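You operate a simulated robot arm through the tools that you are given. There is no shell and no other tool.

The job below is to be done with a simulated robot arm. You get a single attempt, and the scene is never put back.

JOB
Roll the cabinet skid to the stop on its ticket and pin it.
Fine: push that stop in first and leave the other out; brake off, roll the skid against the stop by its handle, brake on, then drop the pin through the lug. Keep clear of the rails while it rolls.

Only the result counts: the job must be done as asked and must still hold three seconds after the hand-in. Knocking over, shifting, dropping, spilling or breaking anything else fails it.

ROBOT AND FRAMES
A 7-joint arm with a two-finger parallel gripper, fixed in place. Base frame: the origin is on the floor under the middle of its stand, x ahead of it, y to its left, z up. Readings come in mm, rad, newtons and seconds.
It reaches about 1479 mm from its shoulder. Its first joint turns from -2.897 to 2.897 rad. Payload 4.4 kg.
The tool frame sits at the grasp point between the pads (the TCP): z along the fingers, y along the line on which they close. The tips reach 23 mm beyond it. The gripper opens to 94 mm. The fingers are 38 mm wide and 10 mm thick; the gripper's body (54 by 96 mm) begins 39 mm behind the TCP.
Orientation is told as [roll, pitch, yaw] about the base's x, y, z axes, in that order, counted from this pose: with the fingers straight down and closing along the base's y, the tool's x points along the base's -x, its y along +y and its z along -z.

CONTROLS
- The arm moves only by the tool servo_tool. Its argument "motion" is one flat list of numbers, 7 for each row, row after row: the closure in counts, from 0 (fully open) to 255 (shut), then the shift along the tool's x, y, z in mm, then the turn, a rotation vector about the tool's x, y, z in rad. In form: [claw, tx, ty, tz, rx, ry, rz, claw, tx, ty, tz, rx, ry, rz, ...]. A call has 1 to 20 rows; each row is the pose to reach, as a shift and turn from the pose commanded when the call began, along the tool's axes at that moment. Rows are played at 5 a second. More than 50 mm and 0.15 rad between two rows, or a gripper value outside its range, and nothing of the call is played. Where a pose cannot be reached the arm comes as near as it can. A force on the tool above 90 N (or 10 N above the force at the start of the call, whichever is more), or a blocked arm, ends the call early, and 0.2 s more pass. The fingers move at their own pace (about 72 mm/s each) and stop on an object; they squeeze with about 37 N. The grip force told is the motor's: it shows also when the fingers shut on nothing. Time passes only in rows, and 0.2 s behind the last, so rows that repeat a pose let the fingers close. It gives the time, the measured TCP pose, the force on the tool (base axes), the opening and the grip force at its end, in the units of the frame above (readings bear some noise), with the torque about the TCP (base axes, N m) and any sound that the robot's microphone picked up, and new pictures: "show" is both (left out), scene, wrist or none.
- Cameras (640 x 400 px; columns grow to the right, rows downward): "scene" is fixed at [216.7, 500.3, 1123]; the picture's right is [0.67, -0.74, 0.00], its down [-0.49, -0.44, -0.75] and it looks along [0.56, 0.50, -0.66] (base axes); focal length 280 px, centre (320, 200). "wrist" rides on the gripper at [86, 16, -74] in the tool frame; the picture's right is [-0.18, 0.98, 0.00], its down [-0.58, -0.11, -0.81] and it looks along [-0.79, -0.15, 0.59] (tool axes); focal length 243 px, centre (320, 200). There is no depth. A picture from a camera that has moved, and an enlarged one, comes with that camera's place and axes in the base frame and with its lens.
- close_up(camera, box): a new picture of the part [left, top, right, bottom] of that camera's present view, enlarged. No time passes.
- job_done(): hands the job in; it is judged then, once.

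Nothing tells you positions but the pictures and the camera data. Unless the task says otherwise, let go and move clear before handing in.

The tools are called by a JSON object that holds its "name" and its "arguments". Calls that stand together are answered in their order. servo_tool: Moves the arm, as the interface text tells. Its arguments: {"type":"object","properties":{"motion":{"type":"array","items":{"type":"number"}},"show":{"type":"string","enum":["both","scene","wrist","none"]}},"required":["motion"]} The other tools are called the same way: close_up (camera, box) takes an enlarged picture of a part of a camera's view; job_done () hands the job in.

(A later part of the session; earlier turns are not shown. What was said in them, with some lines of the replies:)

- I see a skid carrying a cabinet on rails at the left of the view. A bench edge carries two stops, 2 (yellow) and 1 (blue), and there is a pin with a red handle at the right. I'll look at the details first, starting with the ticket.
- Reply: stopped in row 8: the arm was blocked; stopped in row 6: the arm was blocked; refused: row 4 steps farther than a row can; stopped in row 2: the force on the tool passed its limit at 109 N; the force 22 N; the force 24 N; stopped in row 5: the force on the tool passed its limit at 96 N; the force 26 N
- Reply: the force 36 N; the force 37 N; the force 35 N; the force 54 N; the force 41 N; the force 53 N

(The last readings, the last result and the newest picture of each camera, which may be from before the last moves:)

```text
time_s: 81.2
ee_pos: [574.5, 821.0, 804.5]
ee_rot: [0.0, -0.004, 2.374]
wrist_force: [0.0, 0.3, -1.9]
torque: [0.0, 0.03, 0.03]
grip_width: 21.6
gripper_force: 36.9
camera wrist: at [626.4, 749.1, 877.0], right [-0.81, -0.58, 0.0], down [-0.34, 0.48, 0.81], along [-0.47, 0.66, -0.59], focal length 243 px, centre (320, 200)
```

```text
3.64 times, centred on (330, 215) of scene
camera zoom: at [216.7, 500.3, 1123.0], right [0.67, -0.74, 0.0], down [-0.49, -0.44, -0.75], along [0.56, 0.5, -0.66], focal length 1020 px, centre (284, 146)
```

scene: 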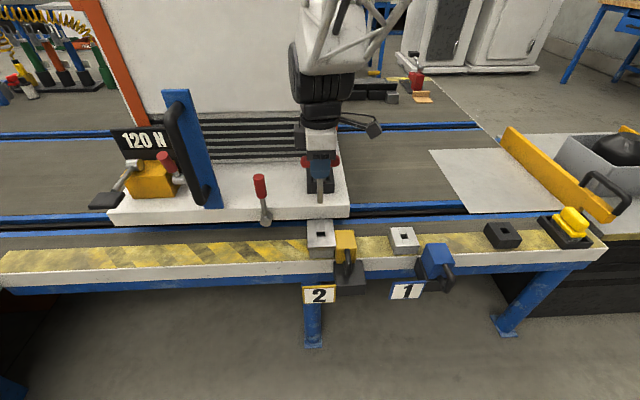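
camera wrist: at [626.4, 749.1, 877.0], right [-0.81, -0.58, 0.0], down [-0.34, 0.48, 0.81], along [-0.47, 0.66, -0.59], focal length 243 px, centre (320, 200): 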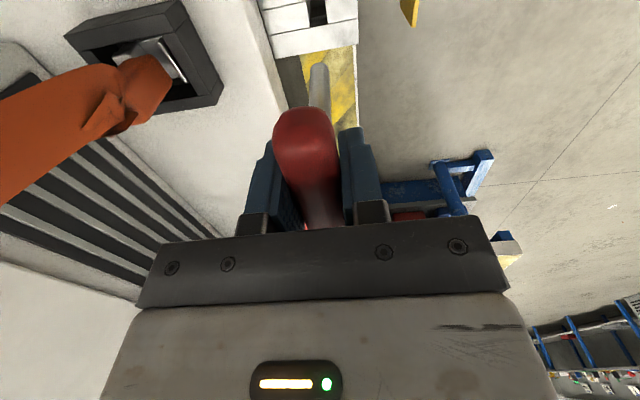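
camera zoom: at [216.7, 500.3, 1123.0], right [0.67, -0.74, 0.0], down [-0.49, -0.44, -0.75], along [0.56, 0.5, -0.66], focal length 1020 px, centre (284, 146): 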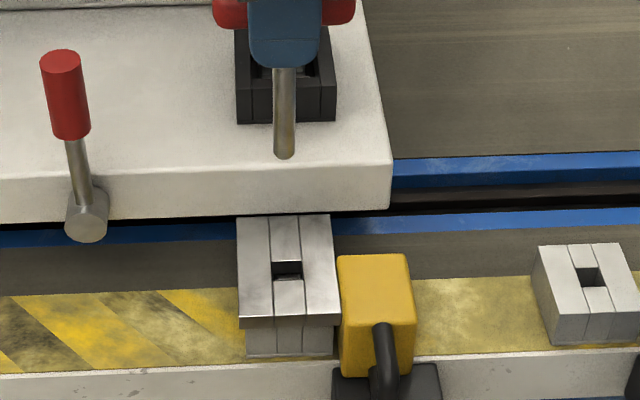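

{"name": "servo_tool", "arguments": {"motion": [255, 0.5, -1.2, 25, 0, 0, 0, 255, 1, -2.5, 50, 0, 0, 0, 255, 1, -2.5, 70, 0, 0, 0, 255, 1, -2.5, 86, 0, 0, 0], "show": "both"}}

{"name": "close_up", "arguments": {"camera": "wrist", "box": [250, 0, 390, 110]}}

{"name": "close_up", "arguments": {"camera": "scene", "box": [280, 190, 370, 260]}}

```text
time_s: 82.2
ee_pos: [578.9, 823.9, 717.7]
ee_rot: [-0.001, -0.005, 2.376]
wrist_force: [0.6, 0.1, -1.3]
torque: [0.03, -0.03, -0.01]
grip_width: 21.5
gripper_force: 37.2
camera wrist: at [628.7, 751.4, 791.7], right [-0.81, -0.58, 0.0], down [-0.34, 0.48, 0.81], along [-0.47, 0.66, -0.59], focal length 243 px, centre (320, 200)
```

scene: 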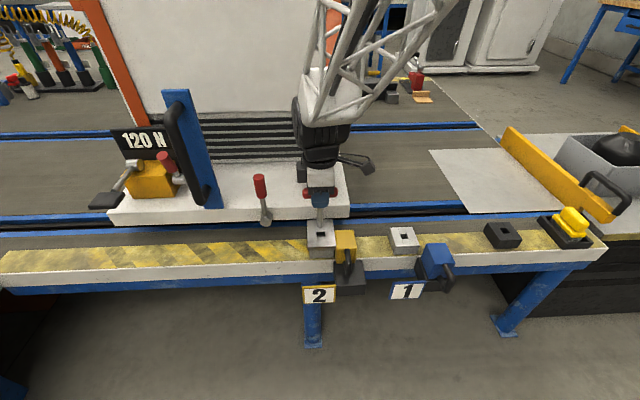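
wrist: 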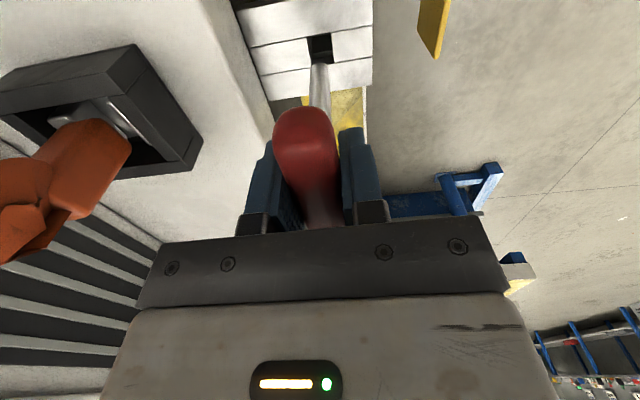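

```text
3.64 times, centred on (320, 55) of wrist
camera zoom: at [628.7, 751.4, 791.7], right [-0.81, -0.58, 0.0], down [-0.34, 0.48, 0.81], along [-0.47, 0.66, -0.59], focal length 882 px, centre (320, 727)
```

zoom: 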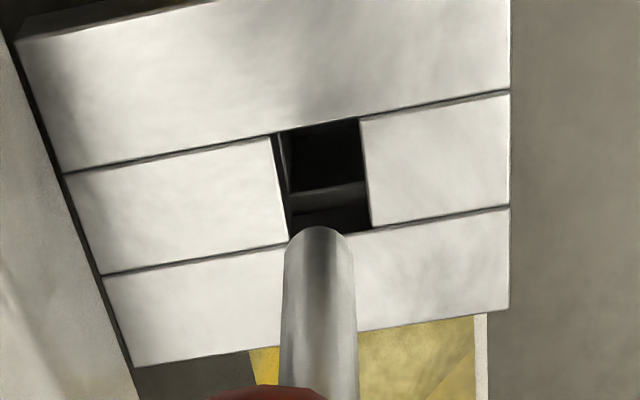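

```text
5.71 times, centred on (325, 225) of scene
camera zoom: at [216.7, 500.3, 1123.0], right [0.67, -0.74, 0.0], down [-0.49, -0.44, -0.75], along [0.56, 0.5, -0.66], focal length 1603 px, centre (291, 57)
```

zoom: 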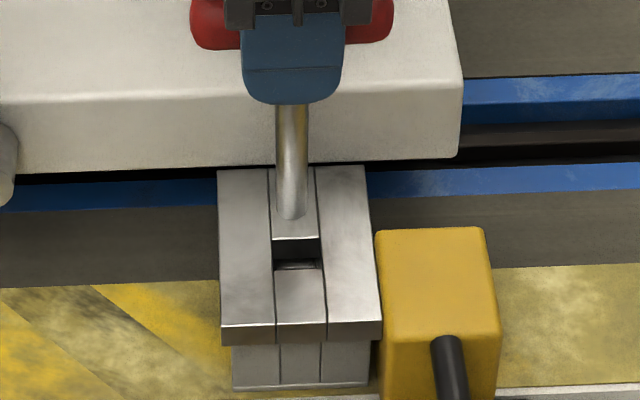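

{"name": "servo_tool", "arguments": {"motion": [255, 1.2, 0.8, 0, 0, 0, 0, 255, 2.3, 1.6, 5, 0, 0, 0, 255, 2.3, 1.6, 12, 0, 0, 0, 255, 2.3, 1.6, 12, 0, 0, 0], "show": "none"}}

{"name": "close_up", "arguments": {"camera": "wrist", "box": [270, 0, 370, 80]}}

{"name": "close_up", "arguments": {"camera": "scene", "box": [290, 200, 360, 255]}}

```text
time_s: 83.2
ee_pos: [578.2, 819.1, 704.1]
ee_rot: [-0.001, -0.003, 2.377]
wrist_force: [0.5, -0.3, -2.0]
torque: [0.06, 0.0, 0.02]
grip_width: 21.4
gripper_force: 37.0
```

```text
5.00 times, centred on (320, 40) of wrist
camera zoom: at [629.4, 747.6, 778.6], right [-0.81, -0.58, 0.0], down [-0.34, 0.48, 0.81], along [-0.47, 0.66, -0.59], focal length 1213 px, centre (320, 1000)
```

zoom: 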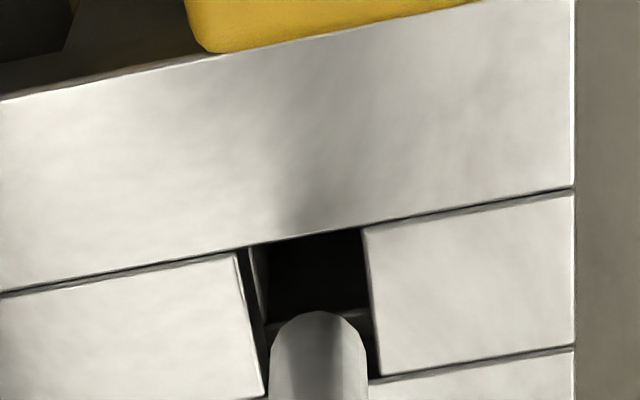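

```text
7.27 times, centred on (325, 228) of scene
camera zoom: at [216.7, 500.3, 1123.0], right [0.67, -0.74, 0.0], down [-0.49, -0.44, -0.75], along [0.56, 0.5, -0.66], focal length 2040 px, centre (284, 0)
```

zoom: 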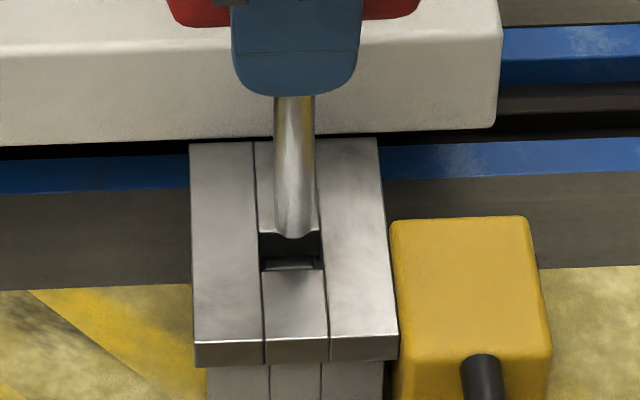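

{"name": "servo_tool", "arguments": {"motion": [255, -0.8, -0.9, 0, 0, 0, 0, 255, -0.8, -0.9, 5, 0, 0, 0, 255, -0.8, -0.9, 10, 0, 0, 0, 255, -0.8, -0.9, 14, 0, 0, 0, 255, -0.8, -0.9, 14, 0, 0, 0], "show": "none"}}

{"name": "close_up", "arguments": {"camera": "wrist", "box": [270, 0, 370, 80]}}

{"name": "close_up", "arguments": {"camera": "scene", "box": [290, 200, 360, 255]}}

```text
time_s: 84.4
ee_pos: [578.6, 821.6, 691.3]
ee_rot: [0.001, -0.004, 2.375]
wrist_force: [0.7, 0.0, -1.3]
torque: [0.01, 0.02, -0.02]
grip_width: 21.8
gripper_force: 37.6
```

```text
5.00 times, centred on (320, 40) of wrist
camera zoom: at [628.9, 748.9, 764.2], right [-0.81, -0.58, 0.0], down [-0.34, 0.48, 0.81], along [-0.47, 0.66, -0.59], focal length 1213 px, centre (320, 1000)
```

zoom: 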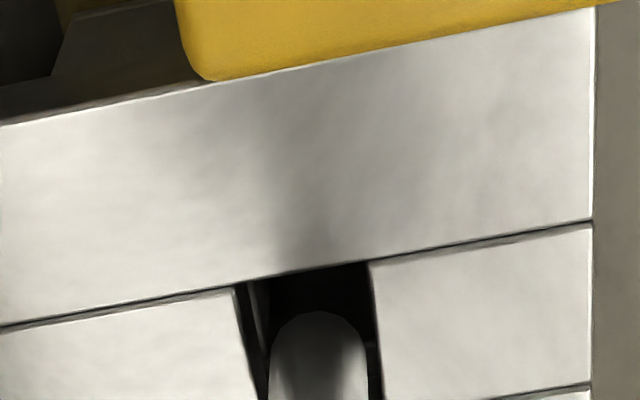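

```text
7.27 times, centred on (325, 228) of scene
camera zoom: at [216.7, 500.3, 1123.0], right [0.67, -0.74, 0.0], down [-0.49, -0.44, -0.75], along [0.56, 0.5, -0.66], focal length 2040 px, centre (284, 0)
```

zoom: 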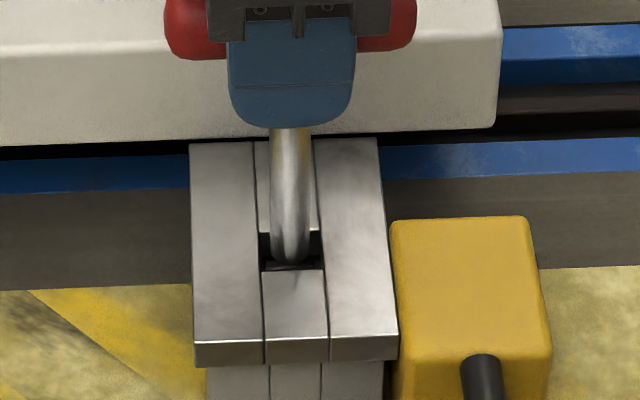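

{"name": "servo_tool", "arguments": {"motion": [255, 0, 0, 4, 0, 0, 0, 255, 0, 0, 8, 0, 0, 0, 255, 0, 0, 12, 0, 0, 0, 255, 0, 0, 16, 0, 0, 0, 255, 0, 0, 20, 0, 0, 0], "show": "none"}}

{"name": "close_up", "arguments": {"camera": "wrist", "box": [270, 0, 370, 80]}}

{"name": "close_up", "arguments": {"camera": "scene", "box": [290, 200, 360, 255]}}

```text
time_s: 85.6
ee_pos: [578.7, 821.0, 669.9]
ee_rot: [0.0, -0.003, 2.375]
wrist_force: [-0.3, -0.1, -1.0]
torque: [-0.01, 0.0, 0.03]
grip_width: 21.7
gripper_force: 37.0
```

```text
5.00 times, centred on (320, 40) of wrist
camera zoom: at [629.5, 748.8, 744.5], right [-0.81, -0.58, 0.0], down [-0.34, 0.48, 0.81], along [-0.47, 0.66, -0.59], focal length 1213 px, centre (320, 1000)
```

zoom: 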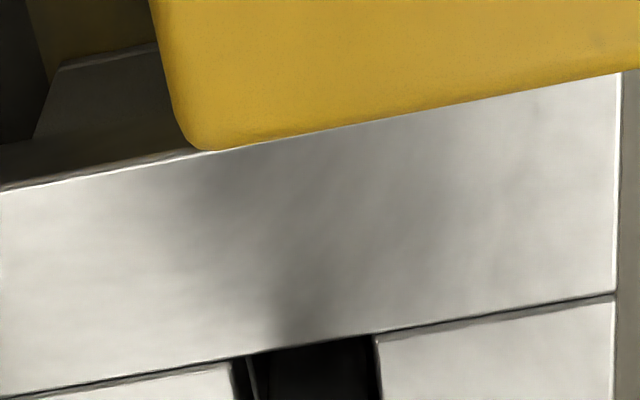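

```text
7.27 times, centred on (325, 228) of scene
camera zoom: at [216.7, 500.3, 1123.0], right [0.67, -0.74, 0.0], down [-0.49, -0.44, -0.75], along [0.56, 0.5, -0.66], focal length 2040 px, centre (284, 0)
```

zoom: 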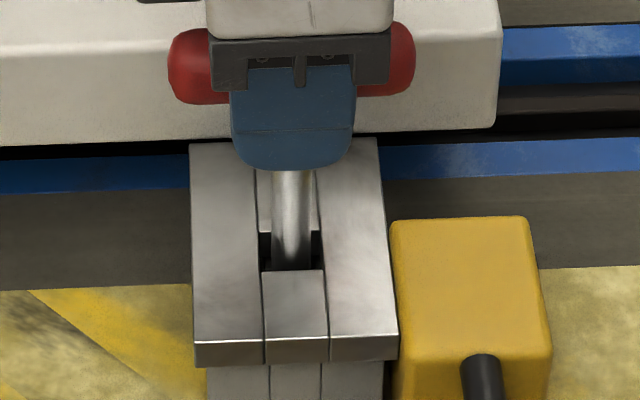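

{"name": "servo_tool", "arguments": {"motion": [255, 0, 0, 4, 0, 0, 0, 255, 0, 0, 8, 0, 0, 0, 255, 0, 0, 12, 0, 0, 0, 255, 0, 0, 16, 0, 0, 0], "show": "none"}}

{"name": "close_up", "arguments": {"camera": "scene", "box": [290, 200, 360, 255]}}

```text
time_s: 86.6
ee_pos: [576.3, 821.5, 655.4]
ee_rot: [0.0, -0.002, 2.375]
wrist_force: [-0.3, 0.1, -1.5]
torque: [-0.03, -0.01, 0.0]
grip_width: 21.6
gripper_force: 37.0
```

```text
7.27 times, centred on (325, 228) of scene
camera zoom: at [216.7, 500.3, 1123.0], right [0.67, -0.74, 0.0], down [-0.49, -0.44, -0.75], along [0.56, 0.5, -0.66], focal length 2040 px, centre (284, 0)
```

zoom: 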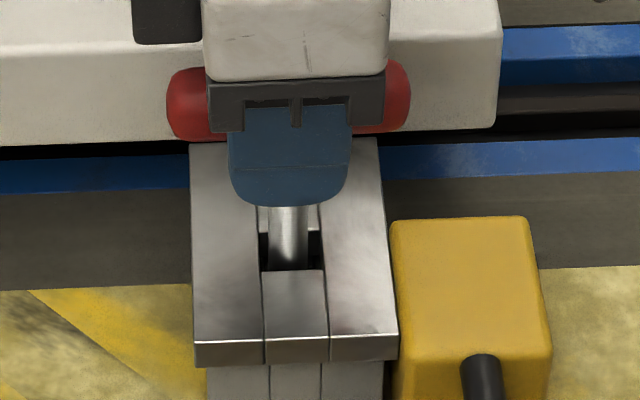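

{"name": "servo_tool", "arguments": {"motion": [255, 0, 0, 4, 0, 0, 0, 255, 0, 0, 8, 0, 0, 0, 255, 0, 0, 12, 0, 0, 0, 255, 0, 0, 16, 0, 0, 0], "show": "both"}}

{"name": "close_up", "arguments": {"camera": "scene", "box": [290, 200, 360, 255]}}

```text
time_s: 87.6
ee_pos: [578.0, 821.6, 639.7]
ee_rot: [-0.004, -0.003, 2.375]
wrist_force: [-3.7, -2.9, 16.6]
torque: [-0.26, 0.3, -0.02]
grip_width: 21.6
gripper_force: 36.8
camera wrist: at [628.9, 749.5, 714.0], right [-0.81, -0.58, 0.0], down [-0.34, 0.48, 0.81], along [-0.47, 0.66, -0.59], focal length 243 px, centre (320, 200)
```

scene: 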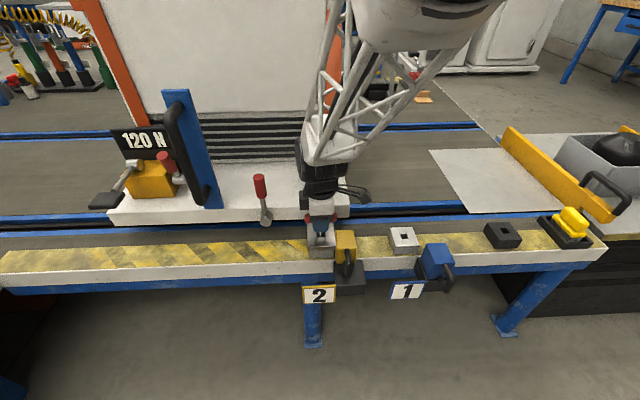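
wrist: 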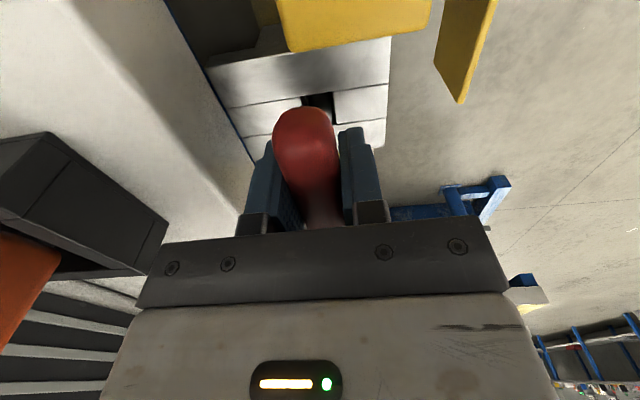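

```text
7.27 times, centred on (325, 228) of scene
camera zoom: at [216.7, 500.3, 1123.0], right [0.67, -0.74, 0.0], down [-0.49, -0.44, -0.75], along [0.56, 0.5, -0.66], focal length 2040 px, centre (284, 0)
```

zoom: 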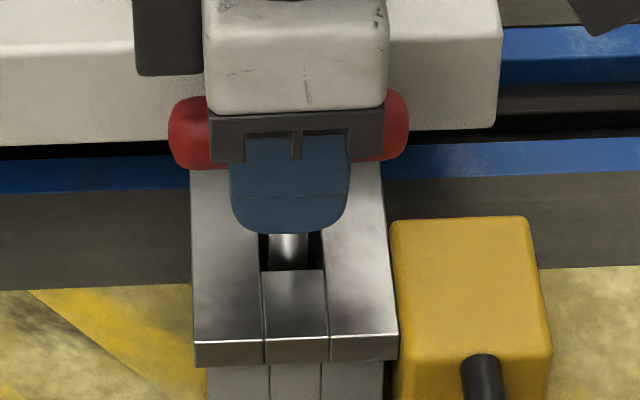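

{"name": "servo_tool", "arguments": {"motion": [255, 0, 0, -1, 0, 0, 0, 180, 0, 0, -1, 0, 0, 0, 125, 0, 0, -1, 0, 0, 0, 125, 0, 0, -1, 0, 0, 0, 125, 0, 0, -1, 0, 0, 0], "show": "both"}}

{"name": "close_up", "arguments": {"camera": "scene", "box": [290, 190, 360, 255]}}

```text
time_s: 88.8
ee_pos: [578.3, 821.4, 638.6]
ee_rot: [0.001, -0.004, 2.375]
wrist_force: [-0.6, -0.3, -0.4]
torque: [0.0, 0.0, -0.02]
grip_width: 47.7
gripper_force: 0.1
camera wrist: at [628.9, 748.7, 713.3], right [-0.81, -0.58, 0.0], down [-0.34, 0.48, 0.81], along [-0.47, 0.66, -0.59], focal length 243 px, centre (320, 200)
```

scene: 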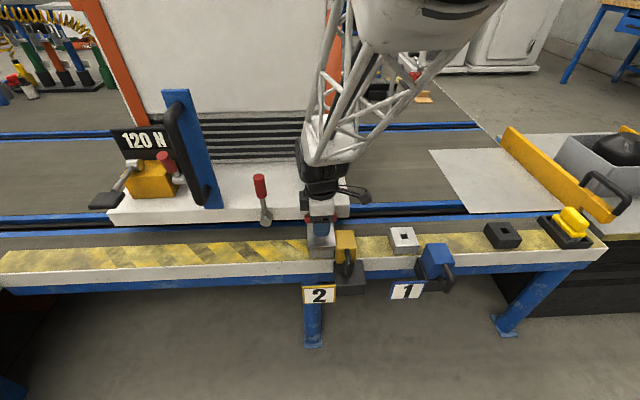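
wrist: 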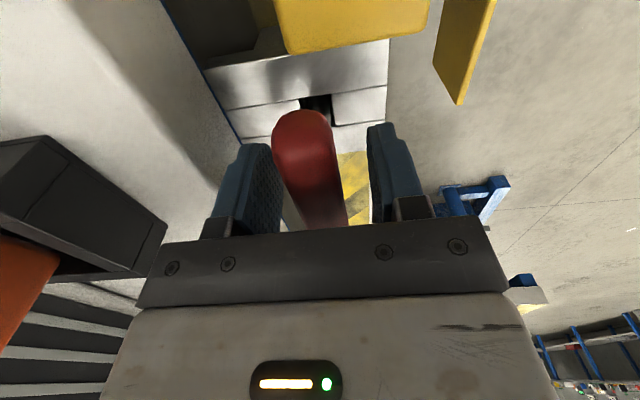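

```text
6.15 times, centred on (325, 222) of scene
camera zoom: at [216.7, 500.3, 1123.0], right [0.67, -0.74, 0.0], down [-0.49, -0.44, -0.75], along [0.56, 0.5, -0.66], focal length 1726 px, centre (289, 62)
```

zoom: 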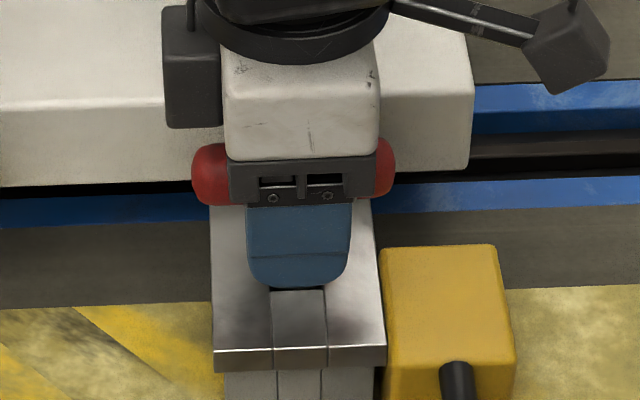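

{"name": "servo_tool", "arguments": {"motion": [92, 0, 0, 0, 0, 0, 0, 92, 0, 0, 0, 0, 0, 0, 92, 0, 0, -10, 0, 0, 0, 92, 0, 0, -30, 0, 0, 0, 92, 0, 0, -60, 0, 0, 0, 92, 0, 0, -100, 0, 0, 0, 92, 0, 0, -145, 0, 0, 0], "show": "both"}}

{"name": "close_up", "arguments": {"camera": "scene", "box": [280, 180, 370, 265]}}

{"name": "close_up", "arguments": {"camera": "wrist", "box": [240, 0, 400, 110]}}

```text
time_s: 90.4
ee_pos: [576.7, 819.8, 786.3]
ee_rot: [-0.001, -0.003, 2.375]
wrist_force: [-0.5, -0.9, -0.7]
torque: [0.04, -0.02, 0.01]
grip_width: 59.9
gripper_force: 0.2
camera wrist: at [627.9, 748.3, 859.3], right [-0.81, -0.58, 0.0], down [-0.34, 0.48, 0.81], along [-0.47, 0.66, -0.59], focal length 243 px, centre (320, 200)
```

scene: 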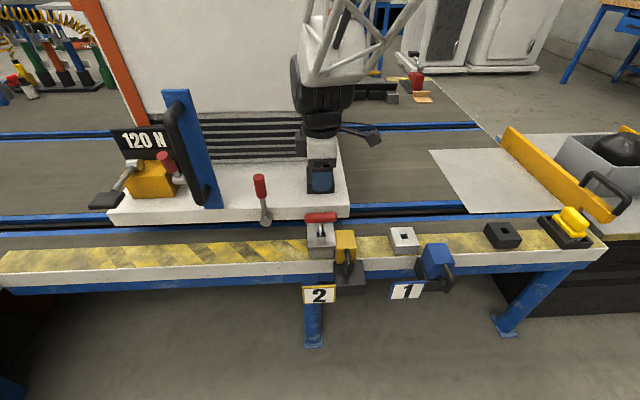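
wrist: 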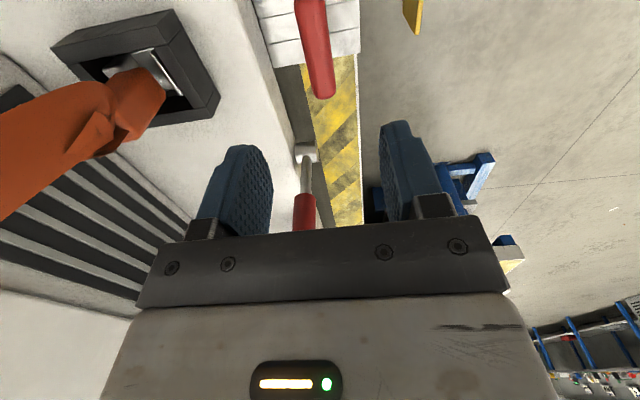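

```text
4.71 times, centred on (325, 222) of scene
camera zoom: at [216.7, 500.3, 1123.0], right [0.67, -0.74, 0.0], down [-0.49, -0.44, -0.75], along [0.56, 0.5, -0.66], focal length 1320 px, centre (296, 94)
```

zoom: 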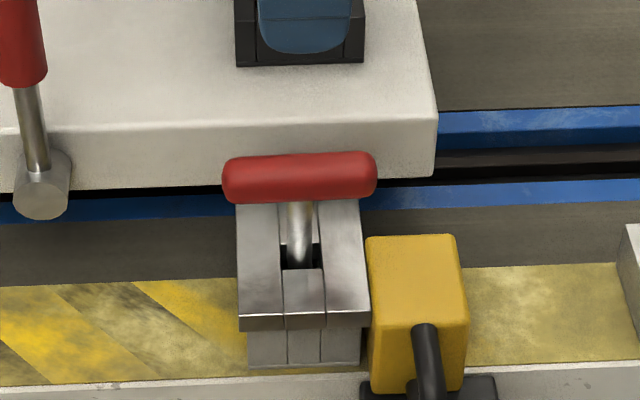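

```text
3.64 times, centred on (320, 55) of wrist
camera zoom: at [627.9, 748.3, 859.3], right [-0.81, -0.58, 0.0], down [-0.34, 0.48, 0.81], along [-0.47, 0.66, -0.59], focal length 882 px, centre (320, 727)
```

zoom: 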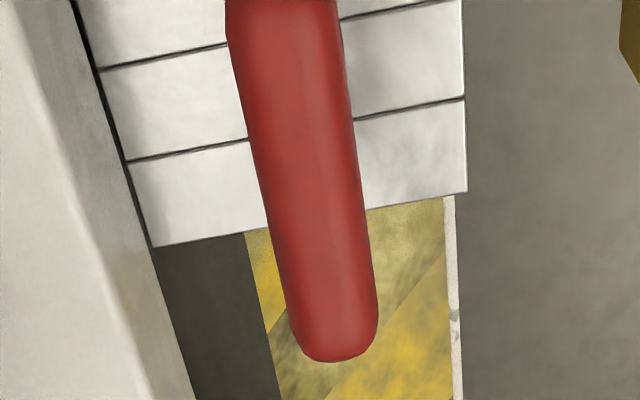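

{"name": "servo_tool", "arguments": {"motion": [92, 0, 0, -45, 0, 0, 0, 92, 0, 0, -90, 0, 0, 0, 92, 0, 30, -120, 0, 0, 0, 92, 0, 75, -130, 0, 0, 0, 92, 0, 120, -130, 0, 0, 0, 92, 0, 165, -130, 0, 0, 0, 92, 0, 200, -130, 0, 0, 0], "show": "both"}}

{"name": "close_up", "arguments": {"camera": "scene", "box": [220, 160, 460, 310]}}

```text
time_s: 92.0
ee_pos: [437.8, 675.6, 914.9]
ee_rot: [0.0, -0.004, 2.376]
wrist_force: [0.6, 0.8, 0.1]
torque: [0.01, -0.02, 0.01]
grip_width: 60.2
gripper_force: 0.1
camera wrist: at [489.3, 604.0, 988.9], right [-0.81, -0.58, 0.0], down [-0.34, 0.48, 0.81], along [-0.47, 0.66, -0.59], focal length 243 px, centre (320, 200)
```

scene: 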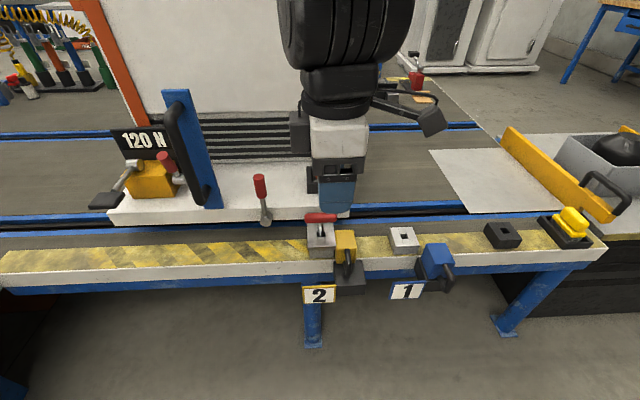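
wrist: 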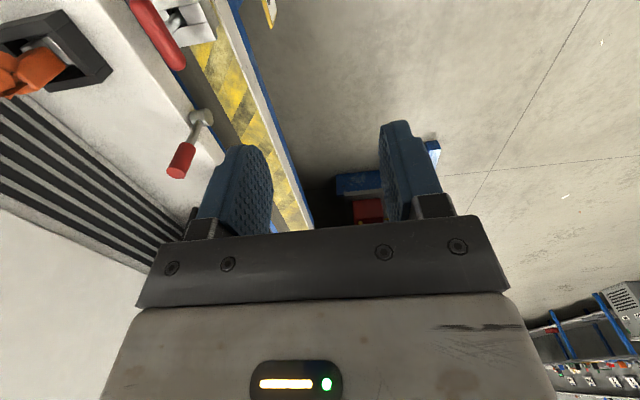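

```text
2.67 times, centred on (340, 235) of scene
camera zoom: at [216.7, 500.3, 1123.0], right [0.67, -0.74, 0.0], down [-0.49, -0.44, -0.75], along [0.56, 0.5, -0.66], focal length 748 px, centre (267, 107)
```

zoom: 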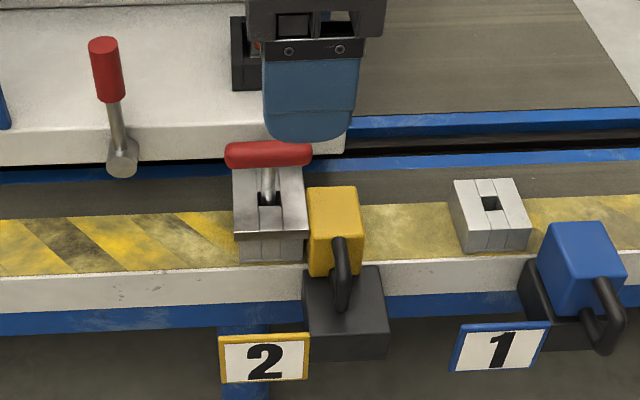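

The skid is against stop 2 with the pin through the lug and socket, and the brake lever is back upright. Stop 1 is still out and the arm is clear of everything, so I'm handing in.

{"name": "job_done", "arguments": {}}

```text
The job is handed in.
```

I rolled the skid to stop 2, the stop on its ticket, and pinned it there. I've handed the job in but haven't seen the verdict.

- **Stops:** Stop 2 is pushed fully in. Stop 1 was left out and untouched.
- **Skid:** I rolled it about 240 mm by its handle. The lug rests against stop 2 and hadn't moved in the last pictures.
- **Brake:** I took the front lever on the skid to be the brake, as nothing labels it. With it swung down the skid rolled easily. With it back upright the skid did not move under about 50 N.
- **Pin:** It went through the lug and socket until it bottomed out, at about the same depth it had in its rack.

The ticket also reads "120 N", matching the plate on the skid's yellow unit. I took that as a rating and left the unit's pedal and lever alone. If it was meant as an instruction, I haven't carried it out.
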